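You operate a simulated robot arm through the tools that you are given. There is no shell and no other tool. Be economical: measure what you need, move in short steps, check, and stop when the job is done.

The job below is to be done with a simulated robot arm. You get a single attempt, and the scene is never put back.

Task
Take the grey carton on the blue fixture and put it away on the in table. Put the teal cloth on the grey plate. Take the green card and leave it on top of the red adapter. Put the pink segment on the upper deck of the trolley. Put the green segment on the black table away on the middle of the green table. Take the small gold arc and put it on the brown flat carton on the black table. Open the grey bar. Any order will do.

Only the result counts: the job must be done as asked and must still hold three seconds after the hand-in. Knocking over, shifting, dropping, spilling or breaking anything else fails it. Flat cloth is picked up by pressing the open fingertips on it (5 to 10 N) and closing them slowly along it; thin cloth reads only 2 to 8 mm in the jaws.

Robot
A 6-joint arm with a four-finger gripper on a trunk, on a base that drives. Base frame: it is fixed to the floor where the robot stands at the start and does not move with it; the origin is under the middle of the robot, x ahead of it, y to its left, z up. Readings come in mm, degrees, newtons and seconds.
Its first joint turns from -166.0 to 166.0 degrees. Places, roughly: flat carton [7500, -1500, 750]; green card [1250, -2500, 750]; green segment (26x9x3 cm) [7500, -1000, 800]; grey bar [-2300, 1100, 1200]; grey carton (15x6x5 cm) [700, -200, 800]; grey plate (30x22x1 cm) [-2800, -2700, 800]; in table (16x46 cm) [2520, 1520, 780]; middle of the green table [7400, -2800, 800]; pink segment (21x6x3 cm) [7500, -2700, 800]; red adapter (10x5x4 cm) [-700, -2900, 800]; small gold arc (30x15x3 cm) [5600, -600, 800]; teal cloth (10x7x3 cm) [500, 200, 800]; upper deck of the trolley [7400, -4200, 700]. Payload 3.67 kg.
The tool frame sits at the grasp point between the pads (the TCP): z along the fingers, y along the line on which they close. The tips reach 28 mm beyond it. Largest opening 112 mm; the body of the gripper starts 73 mm behind the TCP.
Orientation is that of the tool frame in the base frame, as a unit quaternion [w, x, y, z]. With the fingers straight down and closing along the base's y, the tool's x points along the base's -x, its y along +y and its z along -z.

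Tools
- The arm moves only by the tool jog_arm. Its argument "targets" is a list of rows, each a list of 3 entries, a list of its own where there are three numbers: the opening in per cent of the stroke, from 0 (shut) to 100 (fully open), then the shift along the base's x, y, z in mm, then the turn, a rotation vector about the base's x, y, z in degrees. In form: [[grip, [dx, dy, dz], [rx, ry, rz]], ...]. A call has 1 to 8 rows; each row shifts and turns the commanded pose from where the row before left it. A row lasts 0.2 s, in which the tool goes at most 50 mm and 8.6 degrees; a call with a longer step from one row to the next is refused whole, and so is a gripper value outside its range. A pose out of reach is approached as far as the arm can. The call stops where the force on the tool passes 40 N (or 10 N more than at its start, if that is more) or the arm is blocked; 0.2 s more then pass. Each finger halts on what it meets, pressing with about 26 N; the grip force reading is that of the motor and also rises with nothing between the fingers. The clock runs only during rows and for 0.2 s after the last one: add rows that do not move to give the fingers time. It gives the time, the measured TCP pose, the force on the tool (base axes), the opening and the grip force at its end, in the units of the frame above (readings bear some noise), with the torque about the TCP (base axes, N m) and any sound that the robot's microphone picked up.
- Cameras (640 x 400 px; columns grow to the right, rows downward): "scene" is now at [98.3, 179, 1319.6]; the picture's right is [-0.42, -0.91, 0.00], its down [-0.58, 0.27, -0.77] and it looks along [0.70, -0.32, -0.64] (base axes); focal length 270 px, centre (320, 200). "wrist" rides on the gripper at [60, -18, -104] in the tool frame; the picture's right is [0.29, 0.96, 0.00], its down [-0.80, 0.24, -0.55] and it looks along [-0.53, 0.16, 0.83] (tool axes); focal length 234 px, centre (320, 200). There is no depth. A picture from a camera that has moved, and an enlarged one, comes with that camera's place and axes in the base frame and with its lens.
- snapshot(camera): a new picture of that camera. No time passes.
- roll_base(legs): drives the robot by 1 to 6 legs, each [ahead, left, turn to the left] in mm, mm and degrees, along the robot's own axes; the way and the turn of a leg run together, so that a leg with both is an arc; at most 1500 mm and 180 degrees a leg. The arm and the cameras ride along, it lands a little off, and it stops where it bumps. It gives what a move gives.
- aim_head(pan, tilt): turns the head with the scene camera to pan (to the left, within 143 degrees either way) and tilt (down, from -29 to 69), counted from straight ahead of the robot. It gives what a move gives.
- zoom(camera, box): a new picture of the part [left, top, right, bottom] of that camera's present view, enlarged. No time passes.
- job_done(): hands the job in; it is judged then, once.

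Go step by step. Nothing tells you exact positions but the pictures and the camera data: compare them with the known pose of the tool, close in by small moves and look again before you grip or let go. The budget is 196 turns and 182 pictures, counting those below and the enlarged ones. Unless the task says otherwise, let go and move clear before handing in, and close with one line.

The tools are called after "Emit:" by a JSON object that holds its "method" and its "body". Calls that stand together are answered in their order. jog_arm: Moves the arm, as the interface text tells. Its arguments: {"type":"object","properties":{"targets":{"type":"array","items":{"type":"array"}}},"required":["targets"]} The other tools are called the same way: roll_base (legs) drives the base; aim_head (pan, tilt) turns the head that bears the scene camera; snapshot (camera) takes a picture; zoom (camera, box) takes an enlarged picture of a part of a camera's view; job_done () hands the job in.

At the start:

```text
time: 0.0
eef_pos: [598.3, 179.9, 1049.3]
orientation: [0.0, 0.0, 1.0, 0.0]
contact_force: [1.2, 0.6, 0.2]
moment: [-0.03, 0.0, 0.01]
width: 112.2
gripper_force: 0.0
robot x, y, heading: [1.7, 2.9, -0.2]
head pan, tilt: [-24.9, 39.9]
```

scene: 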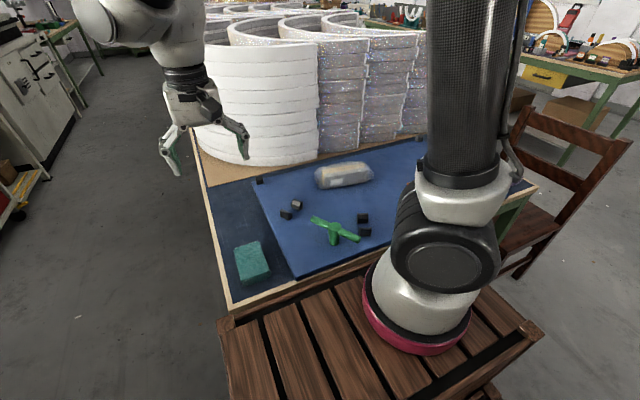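
wrist: 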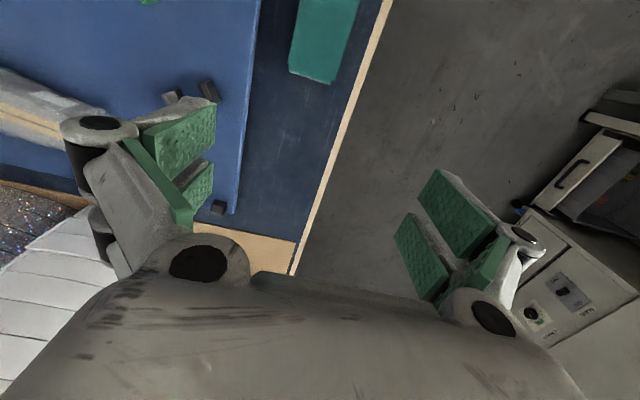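

The table ahead holds the teal block at the near left and the grey carton on the blue fixture farther right. I'll look closer at both before moving.

Emit:
{"method": "zoom", "body": {"camera": "scene", "box": [200, 120, 460, 300]}}

Emit:
{"method": "aim_head", "body": {"pan": 30, "tilt": 20}}

Emit:
{"method": "snapshot", "body": {"camera": "scene"}}

```text
2.22 times, centred on (330, 210) of scene
camera zoom: at [98.3, 179.0, 1319.6], right [-0.42, -0.91, 0.0], down [-0.58, 0.27, -0.77], along [0.7, -0.32, -0.64], focal length 599 px, centre (298, 178)
```

zoom: 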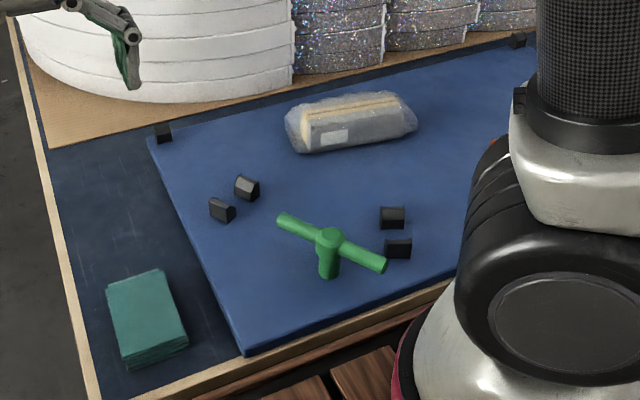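

```text
time: 1.2
eef_pos: [598.5, 179.4, 1049.3]
orientation: [0.0, 0.0, 1.0, 0.0]
contact_force: [0.1, 0.1, -0.9]
moment: [0.0, 0.0, -0.01]
width: 111.9
gripper_force: 0.1
robot x, y, heading: [-1.5, -0.5, -0.0]
head pan, tilt: [30.0, 20.0]
```

```text
178 pictures are left
camera scene: at [101.8, 261.3, 1350.9], right [0.5, -0.87, 0.0], down [-0.3, -0.17, -0.94], along [0.81, 0.47, -0.34], focal length 270 px, centre (320, 200)
```

scene: 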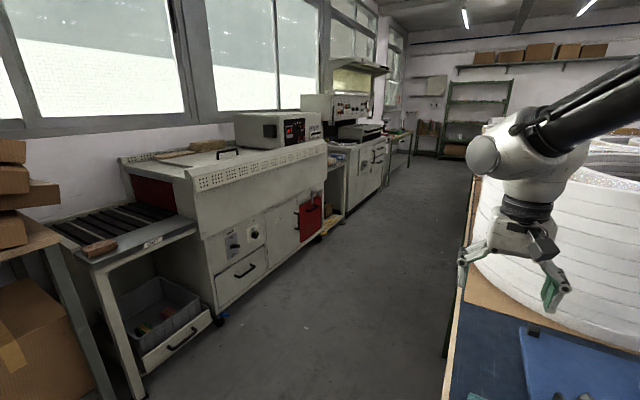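

The machine on the left is an oven, with the in table apparently at its far right end. I put the carton near (750, -210) with its long axis about 15° off y, so I'll move over it and turn the fingers to close across it.

Emit:
{"method": "jog_arm", "body": {"targets": [[100, [17, -43, 0], [0, 0, 8.3]], [100, [17, -43, 0], [0, 0, 8.3]], [100, [17, -43, 0], [0, 0, 8.3]], [100, [17, -43, 0], [0, 0, 8.3]], [100, [17, -43, 0], [0, 0, 8.3]], [100, [17, -43, 0], [0, 0, 8.3]], [100, [17, -43, 0], [0, 0, 8.3]], [100, [17, -43, 0], [0, 0, 8.3]]]}}

Emit:
{"method": "zoom", "body": {"camera": "scene", "box": [180, 60, 440, 240]}}

Emit:
{"method": "snapshot", "body": {"camera": "wrist"}}

```text
time: 3.0
eef_pos: [734.5, -165.2, 1047.7]
orientation: [0.0, -0.548, 0.837, 0.0]
contact_force: [-0.2, 0.5, 1.0]
moment: [-0.01, -0.03, 0.0]
width: 112.0
gripper_force: 0.0
robot x, y, heading: [0.0, -1.7, -0.0]
head pan, tilt: [30.0, 20.0]
```

```text
2.22 times, centred on (310, 150) of scene
camera zoom: at [101.4, 261.7, 1350.9], right [0.5, -0.87, 0.0], down [-0.3, -0.17, -0.94], along [0.81, 0.47, -0.34], focal length 599 px, centre (342, 311)
```

zoom: 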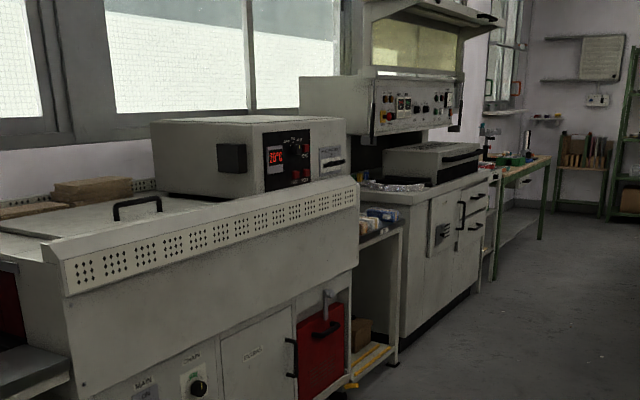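

```text
176 pictures are left
camera wrist: at [726.8, -226.9, 1150.0], right [-0.99, 0.12, 0.0], down [0.1, 0.83, 0.55], along [0.07, 0.55, -0.83], focal length 234 px, centre (320, 200)
```

wrist: 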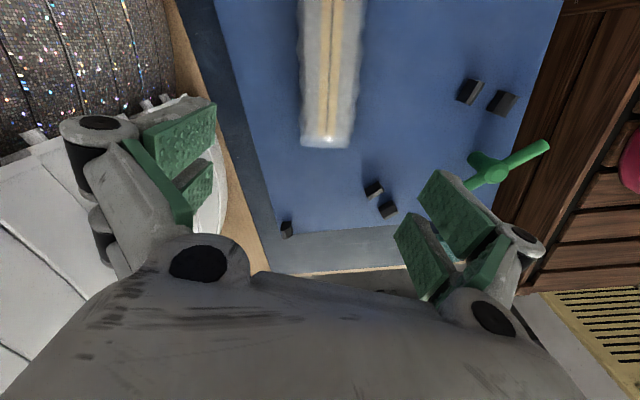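

The carton's axis looks about 8° off y from here, centred near (718, -195). I'll turn 15° more, centre over it and descend partway.

Emit:
{"method": "jog_arm", "body": {"targets": [[100, [-8, -15, -20], [0, 0, 7.6]], [100, [-8, -15, -20], [0, 0, 7.6]], [100, [0, 0, -45], [0, 0, 0]], [100, [0, 0, -35], [0, 0, 0]], [100, [0, 0, 0], [0, 0, 0]]]}}

Emit:
{"method": "snapshot", "body": {"camera": "wrist"}}

Emit:
{"method": "aim_head", "body": {"pan": -15, "tilt": 42}}

Emit:
{"method": "snapshot", "body": {"camera": "scene"}}

```text
time: 4.2
eef_pos: [718.5, -193.9, 927.2]
orientation: [0.0, -0.654, 0.757, 0.0]
contact_force: [0.3, 0.0, -0.1]
moment: [-0.01, -0.03, 0.0]
width: 112.0
gripper_force: 0.0
robot x, y, heading: [-1.5, 0.8, 0.1]
head pan, tilt: [30.0, 20.0]
```

```text
175 pictures are left
camera wrist: at [726.7, -255.1, 1030.5], right [-0.99, -0.15, 0.0], down [-0.12, 0.82, 0.55], along [-0.08, 0.55, -0.83], focal length 234 px, centre (320, 200)
```

wrist: 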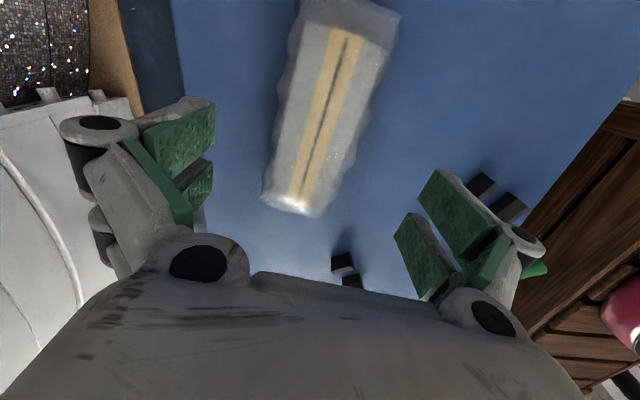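

```text
time: 5.4
eef_pos: [717.6, -193.7, 928.4]
orientation: [0.001, -0.653, 0.757, 0.0]
contact_force: [0.7, -0.2, 0.3]
moment: [0.02, -0.01, 0.02]
width: 112.0
gripper_force: 0.1
robot x, y, heading: [-2.2, 0.6, 0.2]
head pan, tilt: [-15.0, 42.0]
```

```text
174 pictures are left
camera scene: at [101.9, 193.2, 1316.6], right [-0.26, -0.97, 0.0], down [-0.65, 0.17, -0.74], along [0.72, -0.19, -0.67], focal length 270 px, centre (320, 200)
```

scene: 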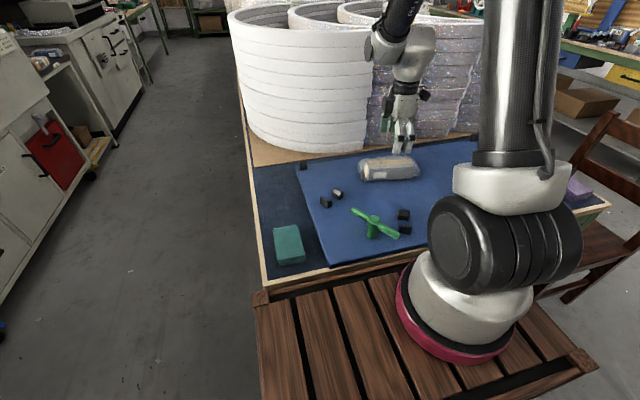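

The carton is 150 mm long with its top near z 820, centred under the gripper at about (718, -188). I'll lower between its sides and check.

Emit:
{"method": "jog_arm", "body": {"targets": [[100, [0, 5, -40], [0, 0, 0]], [100, [0, 0, -40], [0, 0, 0]], [100, [0, 0, -25], [0, 0, 0]], [100, [0, 0, 0], [0, 0, 0]]]}}

Emit:
{"method": "snapshot", "body": {"camera": "wrist"}}

Emit:
{"method": "zoom", "body": {"camera": "scene", "box": [320, 90, 480, 200]}}

```text
time: 6.4
eef_pos: [716.5, -189.2, 821.4]
orientation: [0.0, -0.653, 0.757, 0.0]
contact_force: [-0.7, -0.5, -0.1]
moment: [-0.01, -0.02, 0.0]
width: 112.5
gripper_force: 0.1
robot x, y, heading: [-4.9, 1.1, 0.0]
head pan, tilt: [-15.0, 42.0]
```

```text
173 pictures are left
camera wrist: at [726.4, -250.5, 924.2], right [-0.99, -0.15, 0.0], down [-0.12, 0.82, 0.55], along [-0.08, 0.55, -0.83], focal length 234 px, centre (320, 200)
```

wrist: 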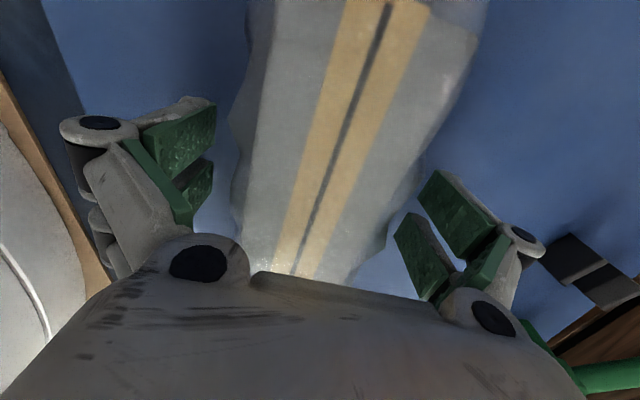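

```text
3.64 times, centred on (400, 145) of scene
camera zoom: at [101.9, 193.1, 1316.6], right [-0.26, -0.97, 0.0], down [-0.65, 0.17, -0.74], along [0.72, -0.19, -0.67], focal length 980 px, centre (29, 400)
```

zoom: 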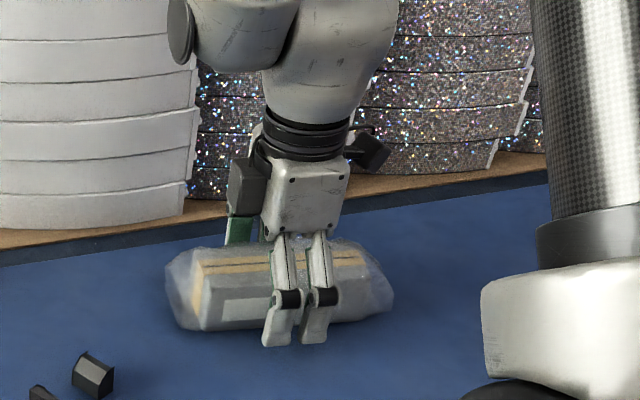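

The fingers straddle the carton near its middle. I'll go a little lower, then close slowly.

Emit:
{"method": "jog_arm", "body": {"targets": [[100, [0, 0, -18], [0, 0, 0]], [85, [0, 0, 0], [0, 0, 0]], [70, [0, 0, 0], [0, 0, 0]], [55, [0, 0, 0], [0, 0, 0]], [40, [0, 0, 0], [0, 0, 0]], [30, [0, 0, 0], [0, 0, 0]], [20, [0, 0, 0], [0, 0, 0]]]}}

Emit:
{"method": "snapshot", "body": {"camera": "wrist"}}

```text
time: 6.9
eef_pos: [716.9, -190.2, 809.8]
orientation: [0.0, -0.654, 0.756, -0.001]
contact_force: [-19.2, 3.3, 67.2]
moment: [0.68, 3.23, 0.03]
width: 107.5
gripper_force: 44.5
robot x, y, heading: [3.1, 0.8, 0.1]
head pan, tilt: [-15.0, 42.0]
stopped in row 2: the force on the tool passed its limit at 52 N (the readings are from after the stop); the commanded pose is now the measured one
```

```text
171 pictures are left
camera wrist: at [725.7, -250.2, 912.8], right [-0.99, -0.15, 0.0], down [-0.12, 0.82, 0.55], along [-0.08, 0.55, -0.83], focal length 234 px, centre (320, 200)
```

wrist: 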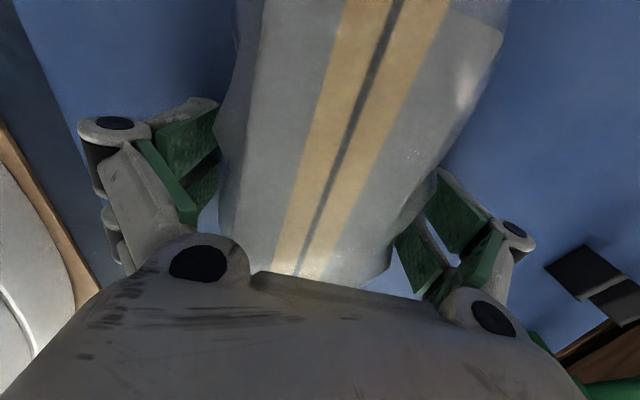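

The tips touched the fixture at about z 782. I'll lift a few mm and then close.

Emit:
{"method": "jog_arm", "body": {"targets": [[96, [0, 0, 5], [0, 0, 0]], [90, [0, 0, 2], [0, 0, 0]], [80, [0, 0, 0], [0, 0, 0]], [70, [0, 0, 0], [0, 0, 0]], [60, [0, 0, 0], [0, 0, 0]], [50, [0, 0, 0], [0, 0, 0]], [40, [0, 0, 0], [0, 0, 0]], [30, [0, 0, 0], [0, 0, 0]]]}}

Emit:
{"method": "snapshot", "body": {"camera": "wrist"}}

```text
time: 8.1
eef_pos: [715.6, -189.9, 819.9]
orientation: [0.001, -0.654, 0.756, -0.001]
contact_force: [-26.7, 5.0, 95.1]
moment: [0.81, 3.4, 0.12]
width: 78.4
gripper_force: 44.6
robot x, y, heading: [0.6, 1.7, -0.1]
head pan, tilt: [-15.0, 42.0]
stopped in row 5: the force on the tool passed its limit at 83 N (the readings are from after the stop); the commanded pose is now the measured one
```

```text
170 pictures are left
camera wrist: at [724.6, -249.6, 922.9], right [-0.99, -0.15, 0.0], down [-0.12, 0.82, 0.55], along [-0.08, 0.55, -0.83], focal length 234 px, centre (320, 200)
```

wrist: 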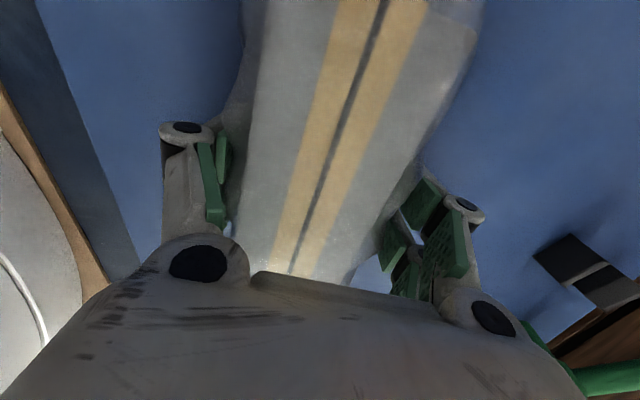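

One finger, on the robot's side, is pressing on something hard. I'll rise until the load goes and look again.

Emit:
{"method": "jog_arm", "body": {"targets": [[70, [0, 0, 6], [0, 0, 0]], [70, [0, 0, 6], [0, 0, 0]], [70, [0, 0, 0], [0, 0, 0]]]}}

Emit:
{"method": "zoom", "body": {"camera": "scene", "box": [320, 90, 480, 200]}}

```text
time: 8.8
eef_pos: [718.9, -189.7, 826.9]
orientation: [0.0, -0.653, 0.757, 0.001]
contact_force: [0.4, 0.3, 0.3]
moment: [0.02, 0.01, -0.04]
width: 78.4
gripper_force: 0.1
robot x, y, heading: [-0.8, 1.1, 0.2]
head pan, tilt: [-15.0, 42.0]
```

```text
3.64 times, centred on (400, 145) of scene
camera zoom: at [101.7, 193.1, 1316.6], right [-0.26, -0.97, 0.0], down [-0.65, 0.17, -0.74], along [0.72, -0.19, -0.67], focal length 980 px, centre (29, 400)
```

zoom: 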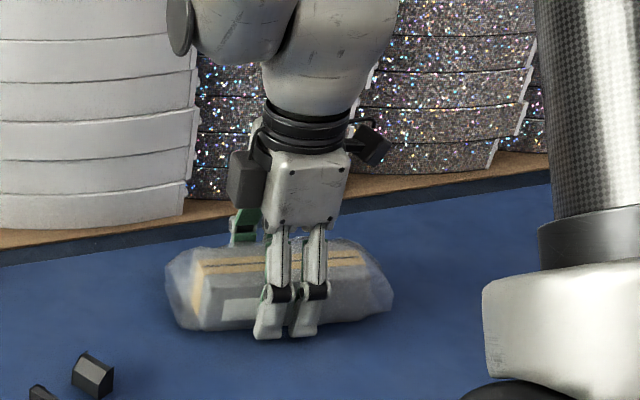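

Free at TCP z 827, so the fixture surface is near z 797. I'll close the fingers here.

Emit:
{"method": "jog_arm", "body": {"targets": [[64, [0, 0, 2], [0, 0, 0]], [58, [0, 0, 0], [0, 0, 0]], [52, [0, 0, 0], [0, 0, 0]], [46, [0, 0, 0], [0, 0, 0]], [40, [0, 0, 0], [0, 0, 0]], [34, [0, 0, 0], [0, 0, 0]], [34, [0, 0, 0], [0, 0, 0]]]}}

Emit:
{"method": "snapshot", "body": {"camera": "wrist"}}

```text
time: 10.4
eef_pos: [717.7, -188.0, 829.0]
orientation: [0.0, -0.653, 0.757, 0.0]
contact_force: [1.2, -0.2, 2.5]
moment: [0.0, -0.12, 0.05]
width: 57.9
gripper_force: 26.2
robot x, y, heading: [0.9, -0.8, -0.0]
head pan, tilt: [-15.0, 42.0]
```

```text
168 pictures are left
camera wrist: at [727.4, -250.0, 932.0], right [-0.99, -0.15, 0.0], down [-0.12, 0.82, 0.55], along [-0.08, 0.55, -0.83], focal length 234 px, centre (320, 200)
```

wrist: 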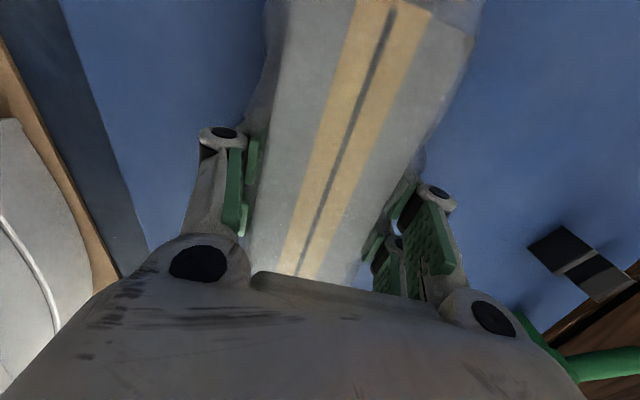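

The grip holds at 58 mm, the carton's width. Lifting it now.

Emit:
{"method": "jog_arm", "body": {"targets": [[34, [0, 0, 20], [0, 0, 0]], [34, [0, 0, 30], [0, 0, 0]], [34, [0, 0, 40], [0, 0, 0]], [34, [0, 0, 40], [0, 0, 0]], [34, [0, 0, 40], [0, 0, 0]], [34, [0, 0, 40], [0, 0, 0]], [34, [0, 0, 40], [0, 0, 0]], [34, [0, 0, 0], [0, 0, 0]]]}}

Emit:
{"method": "snapshot", "body": {"camera": "scene"}}

```text
time: 12.2
eef_pos: [719.6, -190.0, 1079.2]
orientation: [-0.001, -0.654, 0.757, 0.001]
contact_force: [0.5, -0.6, -3.2]
moment: [0.01, -0.01, -0.01]
width: 57.7
gripper_force: 25.9
robot x, y, heading: [-0.1, -0.1, -0.2]
head pan, tilt: [-15.0, 42.0]
```

```text
167 pictures are left
camera scene: at [101.7, 193.1, 1316.6], right [-0.26, -0.97, 0.0], down [-0.65, 0.17, -0.74], along [0.72, -0.19, -0.67], focal length 270 px, centre (320, 200)
```

scene: 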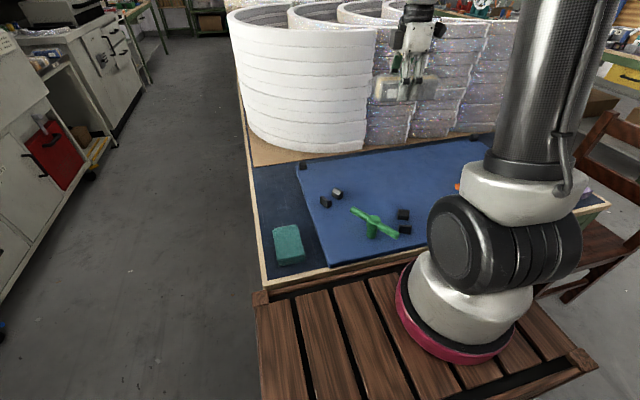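

The carton is securely held clear of everything. Before driving I want to see the robot's own footprint and the aisle to the left.

Emit:
{"method": "aim_head", "body": {"pan": 40, "tilt": 65}}

Emit:
{"method": "snapshot", "body": {"camera": "scene"}}

Emit:
{"method": "aim_head", "body": {"pan": -40, "tilt": 65}}

Emit:
{"method": "snapshot", "body": {"camera": "scene"}}

Emit:
{"method": "aim_head", "body": {"pan": 60, "tilt": 35}}

Emit:
{"method": "snapshot", "body": {"camera": "scene"}}

```text
time: 13.5
eef_pos: [720.1, -190.2, 1077.7]
orientation: [0.0, -0.653, 0.757, 0.0]
contact_force: [0.1, 0.7, -2.3]
moment: [0.01, -0.06, -0.01]
width: 57.5
gripper_force: 25.9
robot x, y, heading: [-3.9, -3.5, 0.0]
head pan, tilt: [40.0, 65.0]
```

```text
166 pictures are left
camera scene: at [67.4, 253.8, 1287.2], right [0.64, -0.77, 0.0], down [-0.69, -0.58, -0.42], along [0.32, 0.27, -0.91], focal length 270 px, centre (320, 200)
```

scene: 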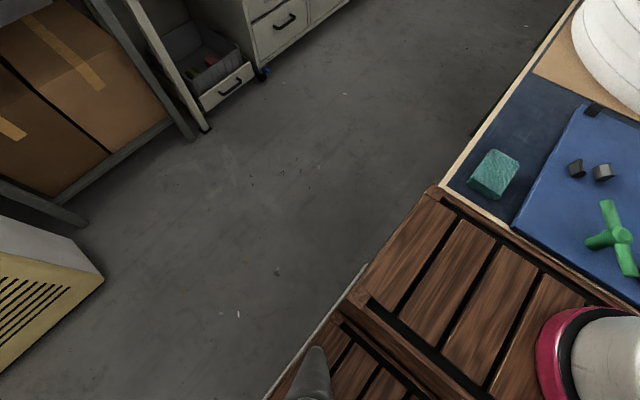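

```text
time: 15.0
eef_pos: [719.6, -190.6, 1078.1]
orientation: [0.0, -0.653, 0.757, 0.001]
contact_force: [0.0, 0.1, -2.2]
moment: [-0.01, 0.0, -0.04]
width: 57.9
gripper_force: 25.7
robot x, y, heading: [-1.2, 0.1, -0.2]
head pan, tilt: [-40.0, 65.0]
```

```text
165 pictures are left
camera scene: at [67.3, 175.8, 1287.2], right [-0.64, -0.77, 0.0], down [-0.69, 0.58, -0.42], along [0.32, -0.27, -0.91], focal length 270 px, centre (320, 200)
```

scene: 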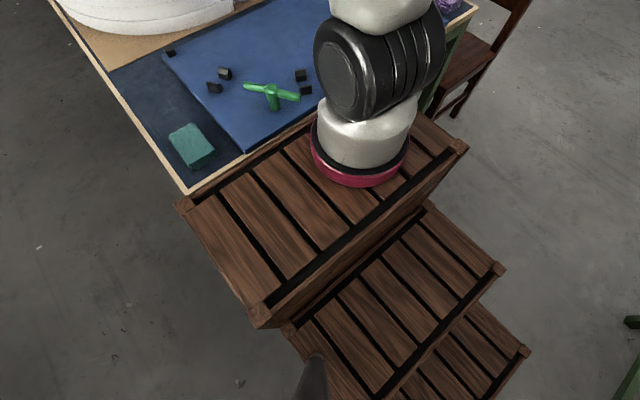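

```text
time: 16.8
eef_pos: [720.5, -189.6, 1078.2]
orientation: [-0.001, -0.653, 0.757, 0.0]
contact_force: [0.3, 0.5, -1.9]
moment: [-0.01, 0.0, -0.03]
width: 58.0
gripper_force: 25.9
robot x, y, heading: [-2.6, 1.4, -0.0]
head pan, tilt: [60.0, 35.0]
```

```text
164 pictures are left
camera scene: at [64.9, 291.0, 1327.1], right [0.87, -0.5, 0.0], down [-0.29, -0.5, -0.82], along [0.41, 0.71, -0.57], focal length 270 px, centre (320, 200)
```

scene: 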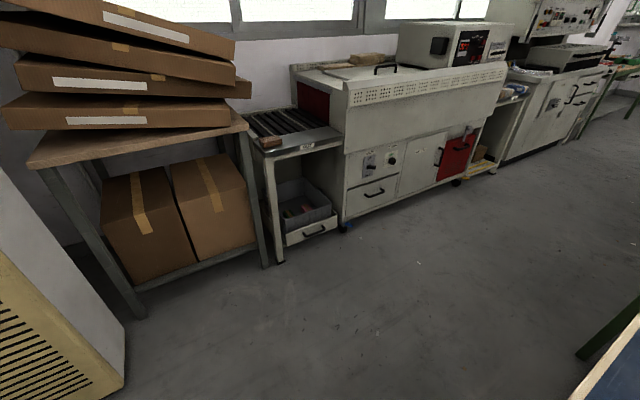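

The stepped wooden body is the robot itself, about 0.6 m wide and reaching x≈415 in front. The aisle to the left is clear, so I'll back off the table, shift left and drive up the aisle.

Emit:
{"method": "roll_base", "body": {"legs": [[-120, 0, 0], [0, 800, 0], [1500, 0, 0]]}}

Emit:
{"method": "aim_head", "body": {"pan": 35, "tilt": 30}}

Emit:
{"method": "snapshot", "body": {"camera": "scene"}}

```text
time: 29.0
eef_pos: [2110.2, 596.4, 1078.8]
orientation: [-0.001, -0.65, 0.76, 0.001]
contact_force: [-0.6, -0.4, -2.2]
moment: [0.04, -0.01, 0.02]
width: 57.9
gripper_force: 25.5
robot x, y, heading: [1395.3, 790.0, -0.4]
head pan, tilt: [60.0, 35.0]
```

```text
time: 29.9
eef_pos: [2109.9, 596.4, 1077.9]
orientation: [-0.001, -0.65, 0.76, 0.001]
contact_force: [-0.2, 0.0, -2.7]
moment: [0.03, -0.04, 0.02]
width: 57.8
gripper_force: 26.6
robot x, y, heading: [1393.7, 792.1, -0.7]
head pan, tilt: [35.0, 30.0]
```

```text
163 pictures are left
camera scene: at [1490.0, 1057.9, 1334.8], right [0.57, -0.82, 0.0], down [-0.41, -0.28, -0.87], along [0.71, 0.49, -0.5], focal length 270 px, centre (320, 200)
```

scene: 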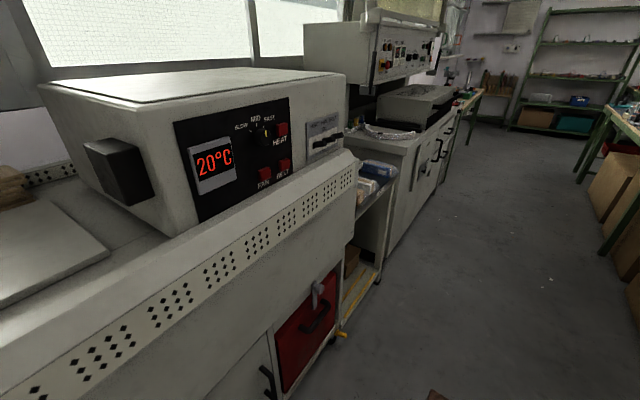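

The in table is the narrow shelf between the oven and the next machine and already carries some packs. I'll drive alongside it and look down at it.

Emit:
{"method": "roll_base", "body": {"legs": [[1120, 0, 0]]}}

Emit:
{"method": "aim_head", "body": {"pan": 90, "tilt": 45}}

Emit:
{"method": "snapshot", "body": {"camera": "scene"}}

```text
time: 35.6
eef_pos: [3226.7, 555.7, 1077.5]
orientation: [0.0, -0.641, 0.767, 0.001]
contact_force: [-0.4, 0.2, -1.7]
moment: [-0.01, -0.02, -0.02]
width: 57.9
gripper_force: 26.5
robot x, y, heading: [2516.6, 771.0, -1.7]
head pan, tilt: [35.0, 30.0]
```

```text
time: 36.8
eef_pos: [3227.4, 556.0, 1077.7]
orientation: [-0.001, -0.641, 0.767, 0.001]
contact_force: [-1.3, 0.2, -2.4]
moment: [0.03, -0.01, 0.02]
width: 57.6
gripper_force: 25.7
robot x, y, heading: [2511.0, 770.3, -1.8]
head pan, tilt: [90.0, 45.0]
```

```text
162 pictures are left
camera scene: at [2543.7, 1064.7, 1312.3], right [1.0, -0.03, 0.0], down [-0.02, -0.71, -0.71], along [0.02, 0.71, -0.71], focal length 270 px, centre (320, 200)
```

scene: 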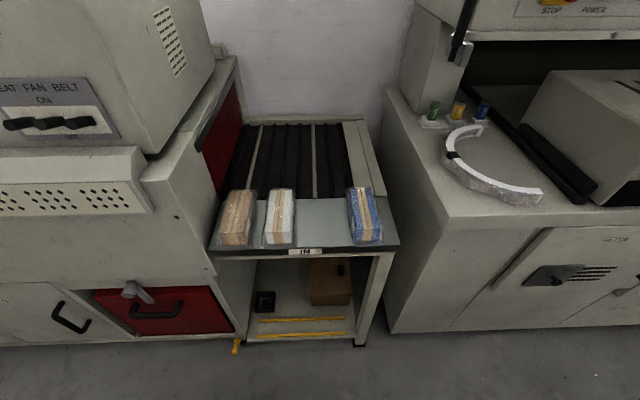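

The in table's tray has a gap between the white and blue packs, centred near (2563, 1525), with long axis along y. I'll back up and turn the base left so the arm reaches it well away from the head mast.

Emit:
{"method": "roll_base", "body": {"legs": [[-400, 80, 0], [0, 0, 47]]}}

Emit:
{"method": "aim_head", "body": {"pan": 15, "tilt": 40}}

Emit:
{"method": "snapshot", "body": {"camera": "scene"}}

```text
time: 41.5
eef_pos: [2751.1, 1251.0, 1078.0]
orientation: [0.001, 0.899, -0.438, 0.0]
contact_force: [-0.2, -1.2, -2.6]
moment: [-0.01, 0.01, 0.01]
width: 57.8
gripper_force: 26.6
robot x, y, heading: [2115.0, 860.4, 46.6]
head pan, tilt: [90.0, 45.0]
```

```text
time: 43.0
eef_pos: [2751.3, 1249.9, 1077.6]
orientation: [0.001, 0.899, -0.439, -0.001]
contact_force: [0.0, -0.3, -1.8]
moment: [0.02, 0.06, 0.01]
width: 57.6
gripper_force: 26.3
robot x, y, heading: [2111.7, 862.9, 46.4]
head pan, tilt: [15.0, 40.0]
```

```text
161 pictures are left
camera scene: at [2016.1, 1098.6, 1319.5], right [0.88, -0.48, 0.0], down [-0.31, -0.56, -0.77], along [0.37, 0.67, -0.64], focal length 270 px, centre (320, 200)
```

scene: 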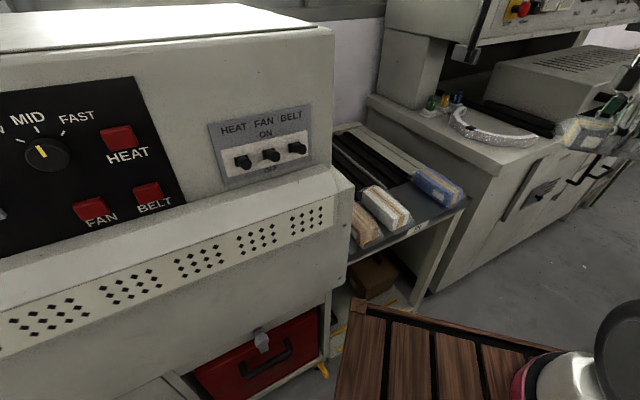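

The arm and carton are in view at the right, clear of the machines. I'll swing to above the gap and align the carton along y.

Emit:
{"method": "jog_arm", "body": {"targets": [[34, [-27, 39.3, 0], [0, 0, -5.4]], [34, [-27, 39.3, 0], [0, 0, -5.4]], [34, [-27, 39.3, 0], [0, 0, -5.4]], [34, [-27, 39.3, 0], [0, 0, -5.4]], [34, [-27, 39.3, 0], [0, 0, -5.4]], [34, [-27, 39.3, 0], [0, 0, -5.4]], [34, [-27, 39.3, 0], [0, 0, -5.4]], [34, [0, 0, 0], [0, 0, 0]]]}}

Emit:
{"method": "snapshot", "body": {"camera": "scene"}}

Emit:
{"method": "snapshot", "body": {"camera": "wrist"}}

```text
time: 44.8
eef_pos: [2560.1, 1525.6, 1077.0]
orientation: [0.001, 0.708, -0.706, 0.0]
contact_force: [0.3, 0.3, -1.1]
moment: [0.05, -0.01, 0.02]
width: 58.0
gripper_force: 26.0
robot x, y, heading: [2118.0, 860.4, 46.3]
head pan, tilt: [15.0, 40.0]
```

```text
160 pictures are left
camera scene: at [2016.0, 1098.5, 1319.5], right [0.88, -0.48, 0.0], down [-0.31, -0.56, -0.77], along [0.37, 0.67, -0.64], focal length 270 px, centre (320, 200)
```

scene: 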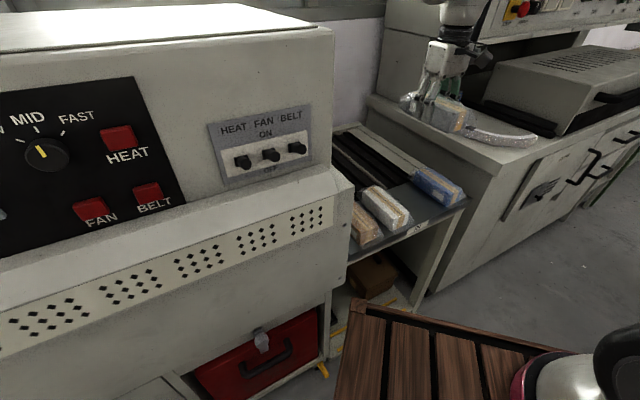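

```text
159 pictures are left
camera wrist: at [2578.4, 1467.3, 1179.1], right [-0.96, -0.29, 0.0], down [-0.24, 0.8, 0.55], along [-0.16, 0.53, -0.83], focal length 234 px, centre (320, 200)
```

wrist: 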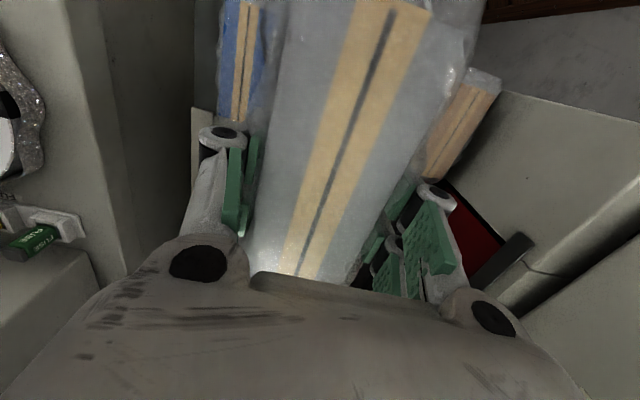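

I'm over the middle of the gap (2496 to 2625 in x). Descending in stages.

Emit:
{"method": "jog_arm", "body": {"targets": [[34, [1, -2, -45], [0, 0, 0]], [34, [0, 0, -45], [0, 0, 0]], [34, [0, 0, -45], [0, 0, 0]], [34, [0, 0, -40], [0, 0, 0]], [34, [0, 0, -30], [0, 0, 0]], [34, [0, 0, 0], [0, 0, 0]]]}}

Emit:
{"method": "snapshot", "body": {"camera": "wrist"}}

Emit:
{"method": "zoom", "body": {"camera": "scene", "box": [330, 90, 490, 240]}}

```text
time: 46.2
eef_pos: [2561.5, 1523.9, 871.9]
orientation: [0.0, 0.708, -0.707, 0.0]
contact_force: [0.8, 1.7, -2.5]
moment: [0.04, 0.02, -0.03]
width: 57.8
gripper_force: 25.9
robot x, y, heading: [2113.9, 859.4, 46.4]
head pan, tilt: [15.0, 40.0]
```

```text
158 pictures are left
camera wrist: at [2580.3, 1465.3, 975.2], right [-0.96, -0.29, 0.0], down [-0.24, 0.8, 0.55], along [-0.16, 0.53, -0.83], focal length 234 px, centre (320, 200)
```

wrist: 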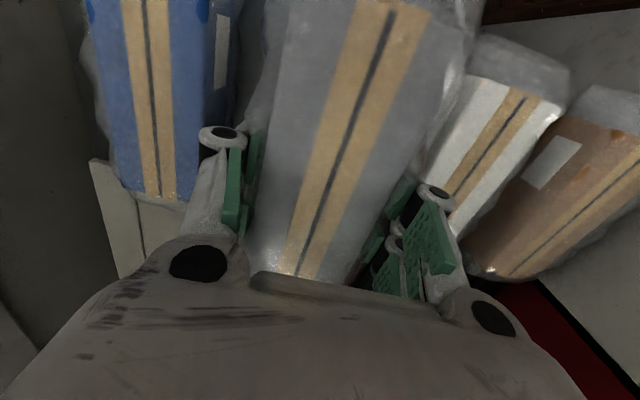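

```text
2.67 times, centred on (410, 165) of scene
camera zoom: at [2016.1, 1098.6, 1319.5], right [0.88, -0.48, 0.0], down [-0.31, -0.56, -0.77], along [0.37, 0.67, -0.64], focal length 719 px, centre (80, 293)
```

zoom: 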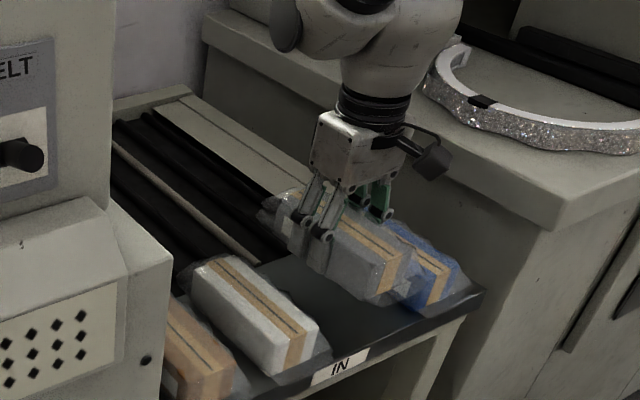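

Position is good: tray runs y 1430–1615 and the gap centre is 2565. Lowering gently until touch.

Emit:
{"method": "jog_arm", "body": {"targets": [[34, [2, 0, -25], [0, 0, 0]], [34, [0, 0, -12], [0, 0, 0]], [34, [0, 0, -6], [0, 0, 0]], [34, [0, 0, -4], [0, 0, 0]], [34, [0, 0, 0], [0, 0, 0]]]}}

Emit:
{"method": "zoom", "body": {"camera": "scene", "box": [330, 90, 490, 240]}}

```text
time: 47.4
eef_pos: [2563.6, 1524.4, 826.5]
orientation: [0.001, 0.708, -0.706, 0.0]
contact_force: [-0.7, -1.1, -1.6]
moment: [0.0, -0.02, 0.01]
width: 57.8
gripper_force: 26.2
robot x, y, heading: [2114.6, 857.8, 46.5]
head pan, tilt: [15.0, 40.0]
```

```text
2.67 times, centred on (410, 165) of scene
camera zoom: at [2016.1, 1098.6, 1319.5], right [0.88, -0.48, 0.0], down [-0.31, -0.56, -0.77], along [0.37, 0.67, -0.64], focal length 719 px, centre (80, 293)
```

zoom: 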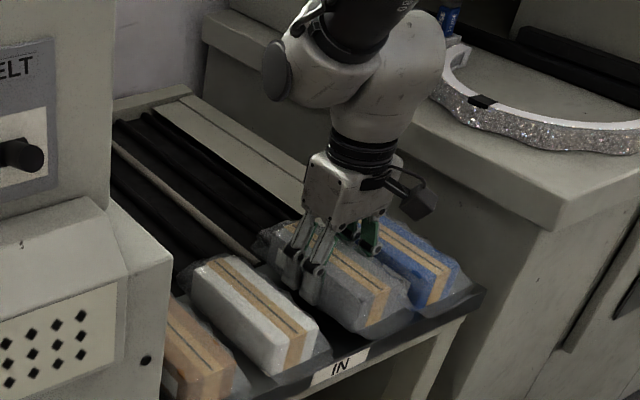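

Well centred between the packs; still no contact at 826. I'll continue in 4 mm steps.

Emit:
{"method": "jog_arm", "body": {"targets": [[34, [0, 0, -4], [0, 0, 0]], [34, [0, 0, -4], [0, 0, 0]], [34, [0, 0, -3], [0, 0, 0]], [34, [0, 0, 0], [0, 0, 0]]]}}

```text
time: 48.4
eef_pos: [2563.4, 1524.6, 815.0]
orientation: [0.001, 0.709, -0.705, 0.0]
contact_force: [0.6, -0.2, -3.2]
moment: [0.01, 0.02, 0.03]
width: 57.7
gripper_force: 26.3
robot x, y, heading: [2118.5, 859.8, 46.4]
head pan, tilt: [15.0, 40.0]
```

Emit:
{"method": "jog_arm", "body": {"targets": [[34, [0, 0, -3], [0, 0, 0]], [34, [0, 0, -3], [0, 0, 0]], [34, [0, 0, -3], [0, 0, 0]], [34, [0, 0, 0], [0, 0, 0]]]}}

Emit:
{"method": "zoom", "body": {"camera": "scene", "box": [370, 140, 470, 220]}}

```text
time: 49.4
eef_pos: [2564.0, 1523.5, 808.2]
orientation: [-0.001, 0.708, -0.706, 0.0]
contact_force: [1.6, 3.2, 14.2]
moment: [0.11, -0.04, 0.0]
width: 57.8
gripper_force: 25.6
robot x, y, heading: [2115.4, 860.1, 46.2]
head pan, tilt: [15.0, 40.0]
```

```text
5.00 times, centred on (420, 180) of scene
camera zoom: at [2015.8, 1098.2, 1319.5], right [0.88, -0.48, 0.0], down [-0.31, -0.56, -0.77], along [0.37, 0.67, -0.64], focal length 1348 px, centre (-180, 300)
```

zoom: 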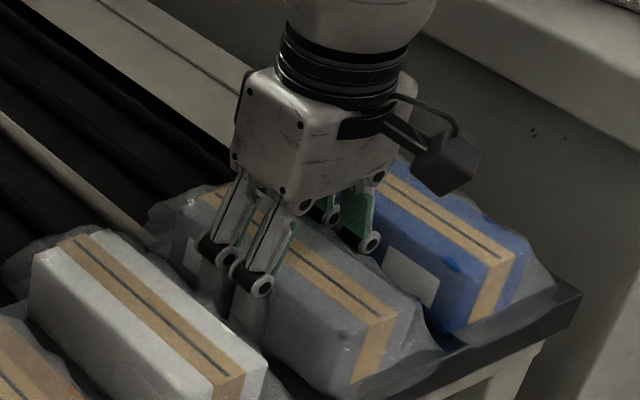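

The carton is seated. I'll open slightly and rise straight up.

Emit:
{"method": "jog_arm", "body": {"targets": [[58, [0, 0, 1], [0, 0, 0]], [66, [0, 0, 0], [0, 0, 0]], [70, [0, 0, 0], [0, 0, 0]], [70, [0, 0, 10], [0, 0, 0]], [70, [0, 0, 25], [0, 0, 0]], [70, [0, 0, 40], [0, 0, 0]], [70, [0, 0, 45], [0, 0, 0]], [70, [0, 0, 45], [0, 0, 0]]]}}

Emit:
{"method": "zoom", "body": {"camera": "scene", "box": [330, 90, 490, 240]}}

```text
time: 51.2
eef_pos: [2562.7, 1523.8, 971.1]
orientation: [0.001, 0.709, -0.706, 0.0]
contact_force: [0.7, 0.4, -0.4]
moment: [-0.04, 0.06, 0.03]
width: 78.3
gripper_force: 0.0
robot x, y, heading: [2112.2, 860.4, 46.3]
head pan, tilt: [15.0, 40.0]
```

```text
2.67 times, centred on (410, 165) of scene
camera zoom: at [2016.2, 1098.9, 1319.4], right [0.88, -0.48, 0.0], down [-0.31, -0.56, -0.77], along [0.37, 0.67, -0.64], focal length 719 px, centre (80, 293)
```

zoom: 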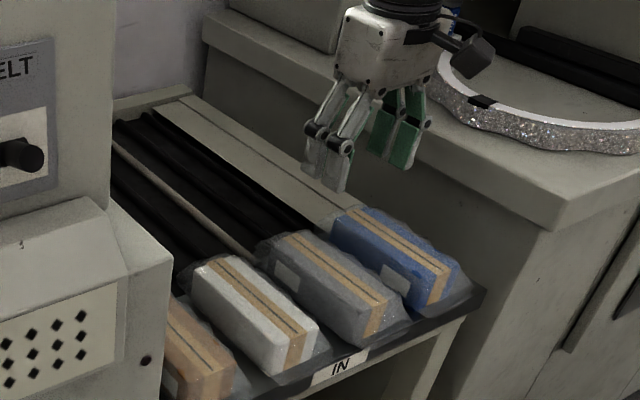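

The carton stands neatly between the other packs. I'll raise the arm, turn the base back along the aisle and look ahead for the route to the gold arc near (5600, -600).

Emit:
{"method": "jog_arm", "body": {"targets": [[70, [0, 0, 45], [0, 0, 0]], [70, [0, -20, 45], [0, 0, 0]], [70, [0, -40, 20], [0, 0, 0]]]}}

Emit:
{"method": "roll_base", "body": {"legs": [[0, 0, -46]]}}

Emit:
{"method": "aim_head", "body": {"pan": 0, "tilt": 15}}

Emit:
{"method": "snapshot", "body": {"camera": "scene"}}

Emit:
{"method": "aim_head", "body": {"pan": -60, "tilt": 20}}

Emit:
{"method": "snapshot", "body": {"camera": "scene"}}

```text
time: 52.0
eef_pos: [2563.1, 1464.8, 1080.8]
orientation: [0.001, 0.709, -0.705, 0.0]
contact_force: [-0.2, 0.4, -0.3]
moment: [-0.01, 0.0, -0.01]
width: 78.5
gripper_force: 0.2
robot x, y, heading: [2112.7, 862.7, 46.4]
head pan, tilt: [15.0, 40.0]
```

```text
time: 54.5
eef_pos: [2864.9, 944.3, 1080.3]
orientation: [-0.001, -0.367, 0.93, 0.001]
contact_force: [-0.4, -1.1, 0.7]
moment: [0.0, -0.01, 0.0]
width: 78.9
gripper_force: 0.0
robot x, y, heading: [2114.5, 857.0, -0.7]
head pan, tilt: [15.0, 40.0]
```

```text
time: 55.4
eef_pos: [2863.3, 945.1, 1082.2]
orientation: [0.0, -0.368, 0.93, 0.0]
contact_force: [-0.3, 0.0, -1.3]
moment: [0.01, 0.0, -0.01]
width: 78.5
gripper_force: 0.0
robot x, y, heading: [2115.8, 863.0, -0.8]
head pan, tilt: [0.0, 15.0]
```

```text
153 pictures are left
camera scene: at [2233.2, 1074.5, 1359.0], right [-0.01, -1.0, 0.0], down [-0.26, 0.0, -0.97], along [0.97, -0.01, -0.26], focal length 270 px, centre (320, 200)
```

scene: 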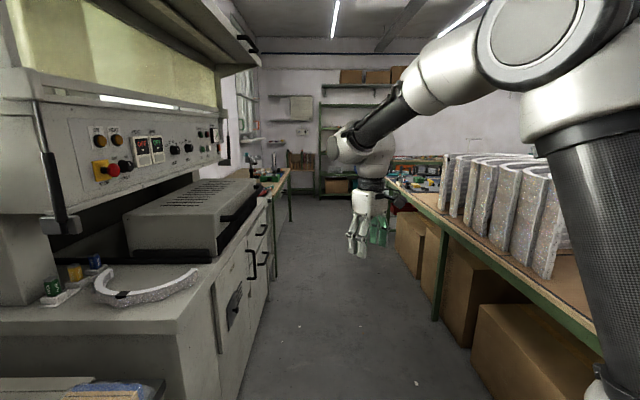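

```text
time: 56.7
eef_pos: [2863.7, 944.7, 1081.3]
orientation: [-0.001, -0.367, 0.93, 0.0]
contact_force: [-0.5, 0.4, 0.4]
moment: [0.01, 0.03, -0.03]
width: 78.4
gripper_force: 0.0
robot x, y, heading: [2115.6, 860.0, -0.8]
head pan, tilt: [-60.0, 20.0]
```

```text
152 pictures are left
camera scene: at [2185.4, 994.4, 1350.9], right [-0.87, -0.49, 0.0], down [-0.17, 0.3, -0.94], along [0.46, -0.82, -0.34], focal length 270 px, centre (320, 200)
```

scene: 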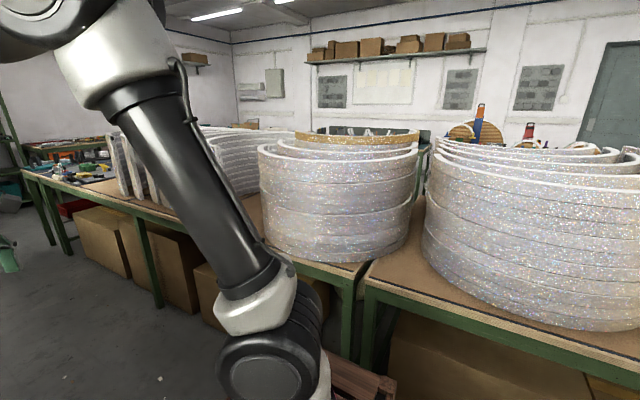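

The aisle continues between the counter (y≈1450) and the long row of tables (edge y≈350). I'll drive to its far part and look again.

Emit:
{"method": "roll_base", "body": {"legs": [[1500, 20, 0.8], [800, 0, 0]]}}

Emit:
{"method": "aim_head", "body": {"pan": -25, "tilt": 20}}

Emit:
{"method": "snapshot", "body": {"camera": "scene"}}

```text
refused: leg 1 is longer than a leg can be; nothing moved
```

```text
time: 57.7
eef_pos: [2862.8, 945.3, 1081.5]
orientation: [0.0, -0.367, 0.93, 0.001]
contact_force: [0.7, -0.7, 0.2]
moment: [-0.03, -0.02, 0.01]
width: 78.4
gripper_force: 0.1
robot x, y, heading: [2113.7, 861.9, -0.6]
head pan, tilt: [-25.0, 20.0]
```

```text
151 pictures are left
camera scene: at [2223.7, 1035.2, 1350.9], right [-0.43, -0.9, 0.0], down [-0.31, 0.15, -0.94], along [0.85, -0.41, -0.34], focal length 270 px, centre (320, 200)
```

scene: 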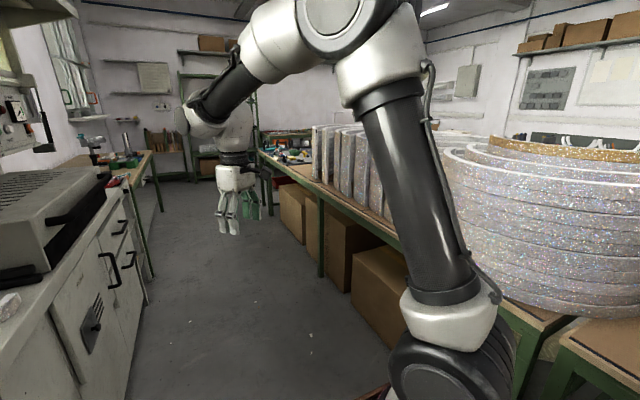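

Emit:
{"method": "roll_base", "body": {"legs": [[1400, 20, 0.8], [900, 0, 0]]}}

Emit:
{"method": "aim_head", "body": {"pan": -35, "tilt": 20}}

Emit:
{"method": "snapshot", "body": {"camera": "scene"}}

```text
time: 69.2
eef_pos: [5187.4, 946.4, 1080.8]
orientation: [-0.001, -0.365, 0.931, 0.001]
contact_force: [-0.7, -0.6, -0.5]
moment: [-0.01, 0.0, -0.02]
width: 78.4
gripper_force: 0.1
robot x, y, heading: [4440.1, 867.6, -0.7]
head pan, tilt: [-25.0, 20.0]
```

```text
time: 69.9
eef_pos: [5188.2, 946.4, 1081.6]
orientation: [0.0, -0.365, 0.931, 0.001]
contact_force: [0.1, 0.8, -1.0]
moment: [-0.02, -0.05, 0.02]
width: 78.4
gripper_force: 0.0
robot x, y, heading: [4440.6, 867.4, -1.3]
head pan, tilt: [-35.0, 20.0]
```

```text
150 pictures are left
camera scene: at [4540.6, 1026.0, 1350.9], right [-0.59, -0.81, 0.0], down [-0.28, 0.2, -0.94], along [0.76, -0.55, -0.34], focal length 270 px, centre (320, 200)
```

scene: 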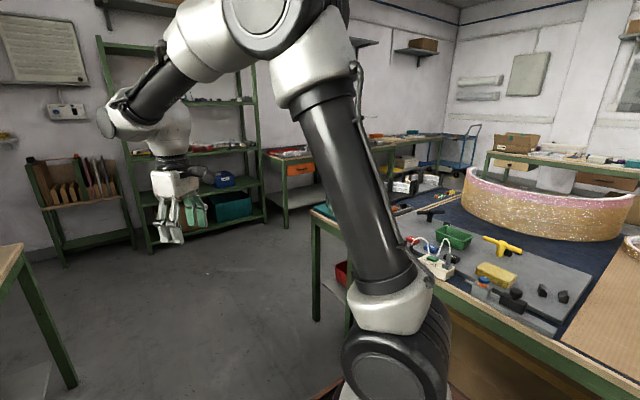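

The table row ends near x 5650, with open floor beyond. I'll zoom on where the gold arc should be, and on the tables beyond.

Emit:
{"method": "zoom", "body": {"camera": "scene", "box": [370, 110, 640, 280]}}

Emit:
{"method": "zoom", "body": {"camera": "scene", "box": [240, 110, 480, 240]}}

```text
2.35 times, centred on (505, 195) of scene
camera zoom: at [4540.6, 1026.0, 1350.9], right [-0.59, -0.81, 0.0], down [-0.28, 0.2, -0.94], along [0.76, -0.55, -0.34], focal length 634 px, centre (-115, 212)
```

zoom: 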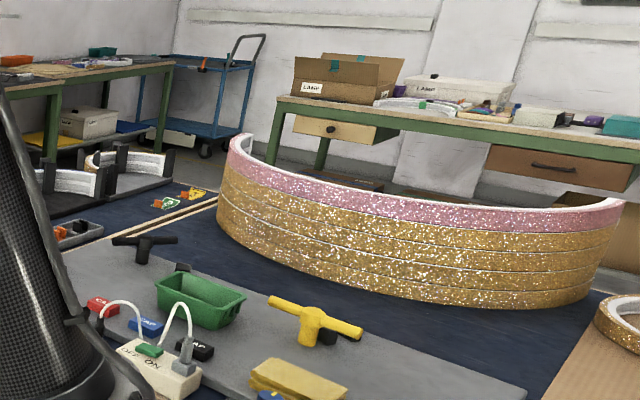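

```text
2.67 times, centred on (360, 175) of scene
camera zoom: at [4540.6, 1026.0, 1350.9], right [-0.59, -0.81, 0.0], down [-0.28, 0.2, -0.94], along [0.76, -0.55, -0.34], focal length 719 px, centre (213, 267)
```

zoom: 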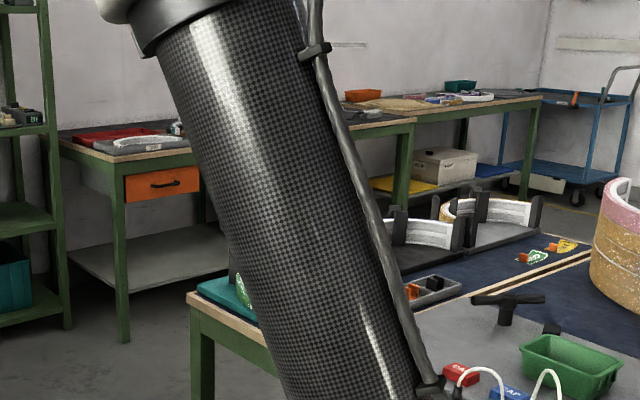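

The small arcs sit in black stands at the far end of this table, and the black and green tables and blue trolley line the back wall. I'll drive round the table end into the cross aisle at x≈6400.

Emit:
{"method": "roll_base", "body": {"legs": [[1450, 0, 0.5], [480, 0, 0.5], [0, 0, -90], [800, 0, 0]]}}

Emit:
{"method": "aim_head", "body": {"pan": -50, "tilt": 30}}

Emit:
{"method": "snapshot", "body": {"camera": "scene"}}

Emit:
{"method": "aim_head", "body": {"pan": 40, "tilt": 25}}

Emit:
{"method": "snapshot", "body": {"camera": "scene"}}

```text
time: 87.2
eef_pos: [6491.2, -685.3, 1080.6]
orientation: [0.0, 0.38, 0.925, 0.0]
contact_force: [0.3, 1.3, 0.7]
moment: [-0.04, 0.01, 0.0]
width: 78.3
gripper_force: 0.1
robot x, y, heading: [6379.7, 61.1, -88.7]
head pan, tilt: [-35.0, 20.0]
```

```text
time: 88.0
eef_pos: [6490.9, -684.6, 1079.9]
orientation: [-0.001, 0.38, 0.925, 0.0]
contact_force: [-0.9, 0.6, -0.4]
moment: [-0.01, 0.0, 0.02]
width: 78.3
gripper_force: 0.0
robot x, y, heading: [6380.2, 56.8, -88.5]
head pan, tilt: [-50.0, 30.0]
```

```text
147 pictures are left
camera scene: at [6527.0, -15.9, 1334.9], right [-0.66, 0.75, 0.0], down [0.37, 0.33, -0.87], along [-0.65, -0.57, -0.5], focal length 270 px, centre (320, 200)
```

scene: 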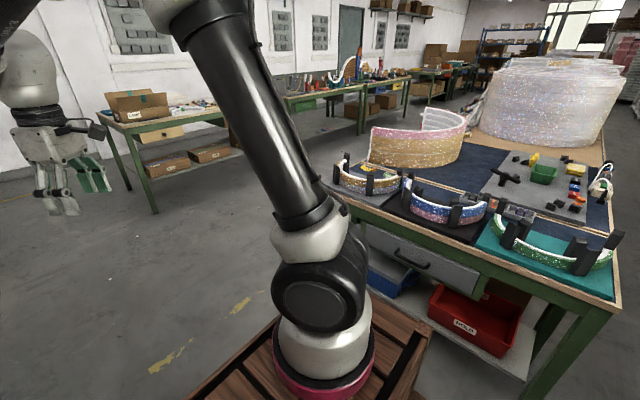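

```text
time: 89.6
eef_pos: [6489.9, -684.7, 1081.7]
orientation: [-0.001, 0.381, 0.925, 0.0]
contact_force: [0.3, -0.6, 0.4]
moment: [0.04, -0.01, 0.0]
width: 78.3
gripper_force: 0.0
robot x, y, heading: [6378.1, 61.5, -88.6]
head pan, tilt: [40.0, 25.0]
```

```text
146 pictures are left
camera scene: at [6655.7, -25.0, 1342.8], right [-0.75, -0.66, 0.0], down [-0.28, 0.32, -0.91], along [0.6, -0.68, -0.42], focal length 270 px, centre (320, 200)
```

scene: 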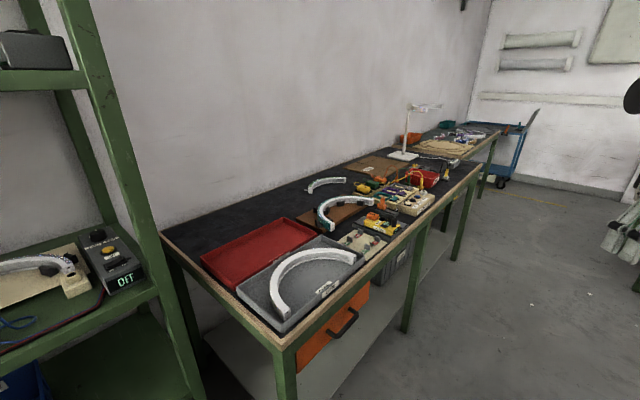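

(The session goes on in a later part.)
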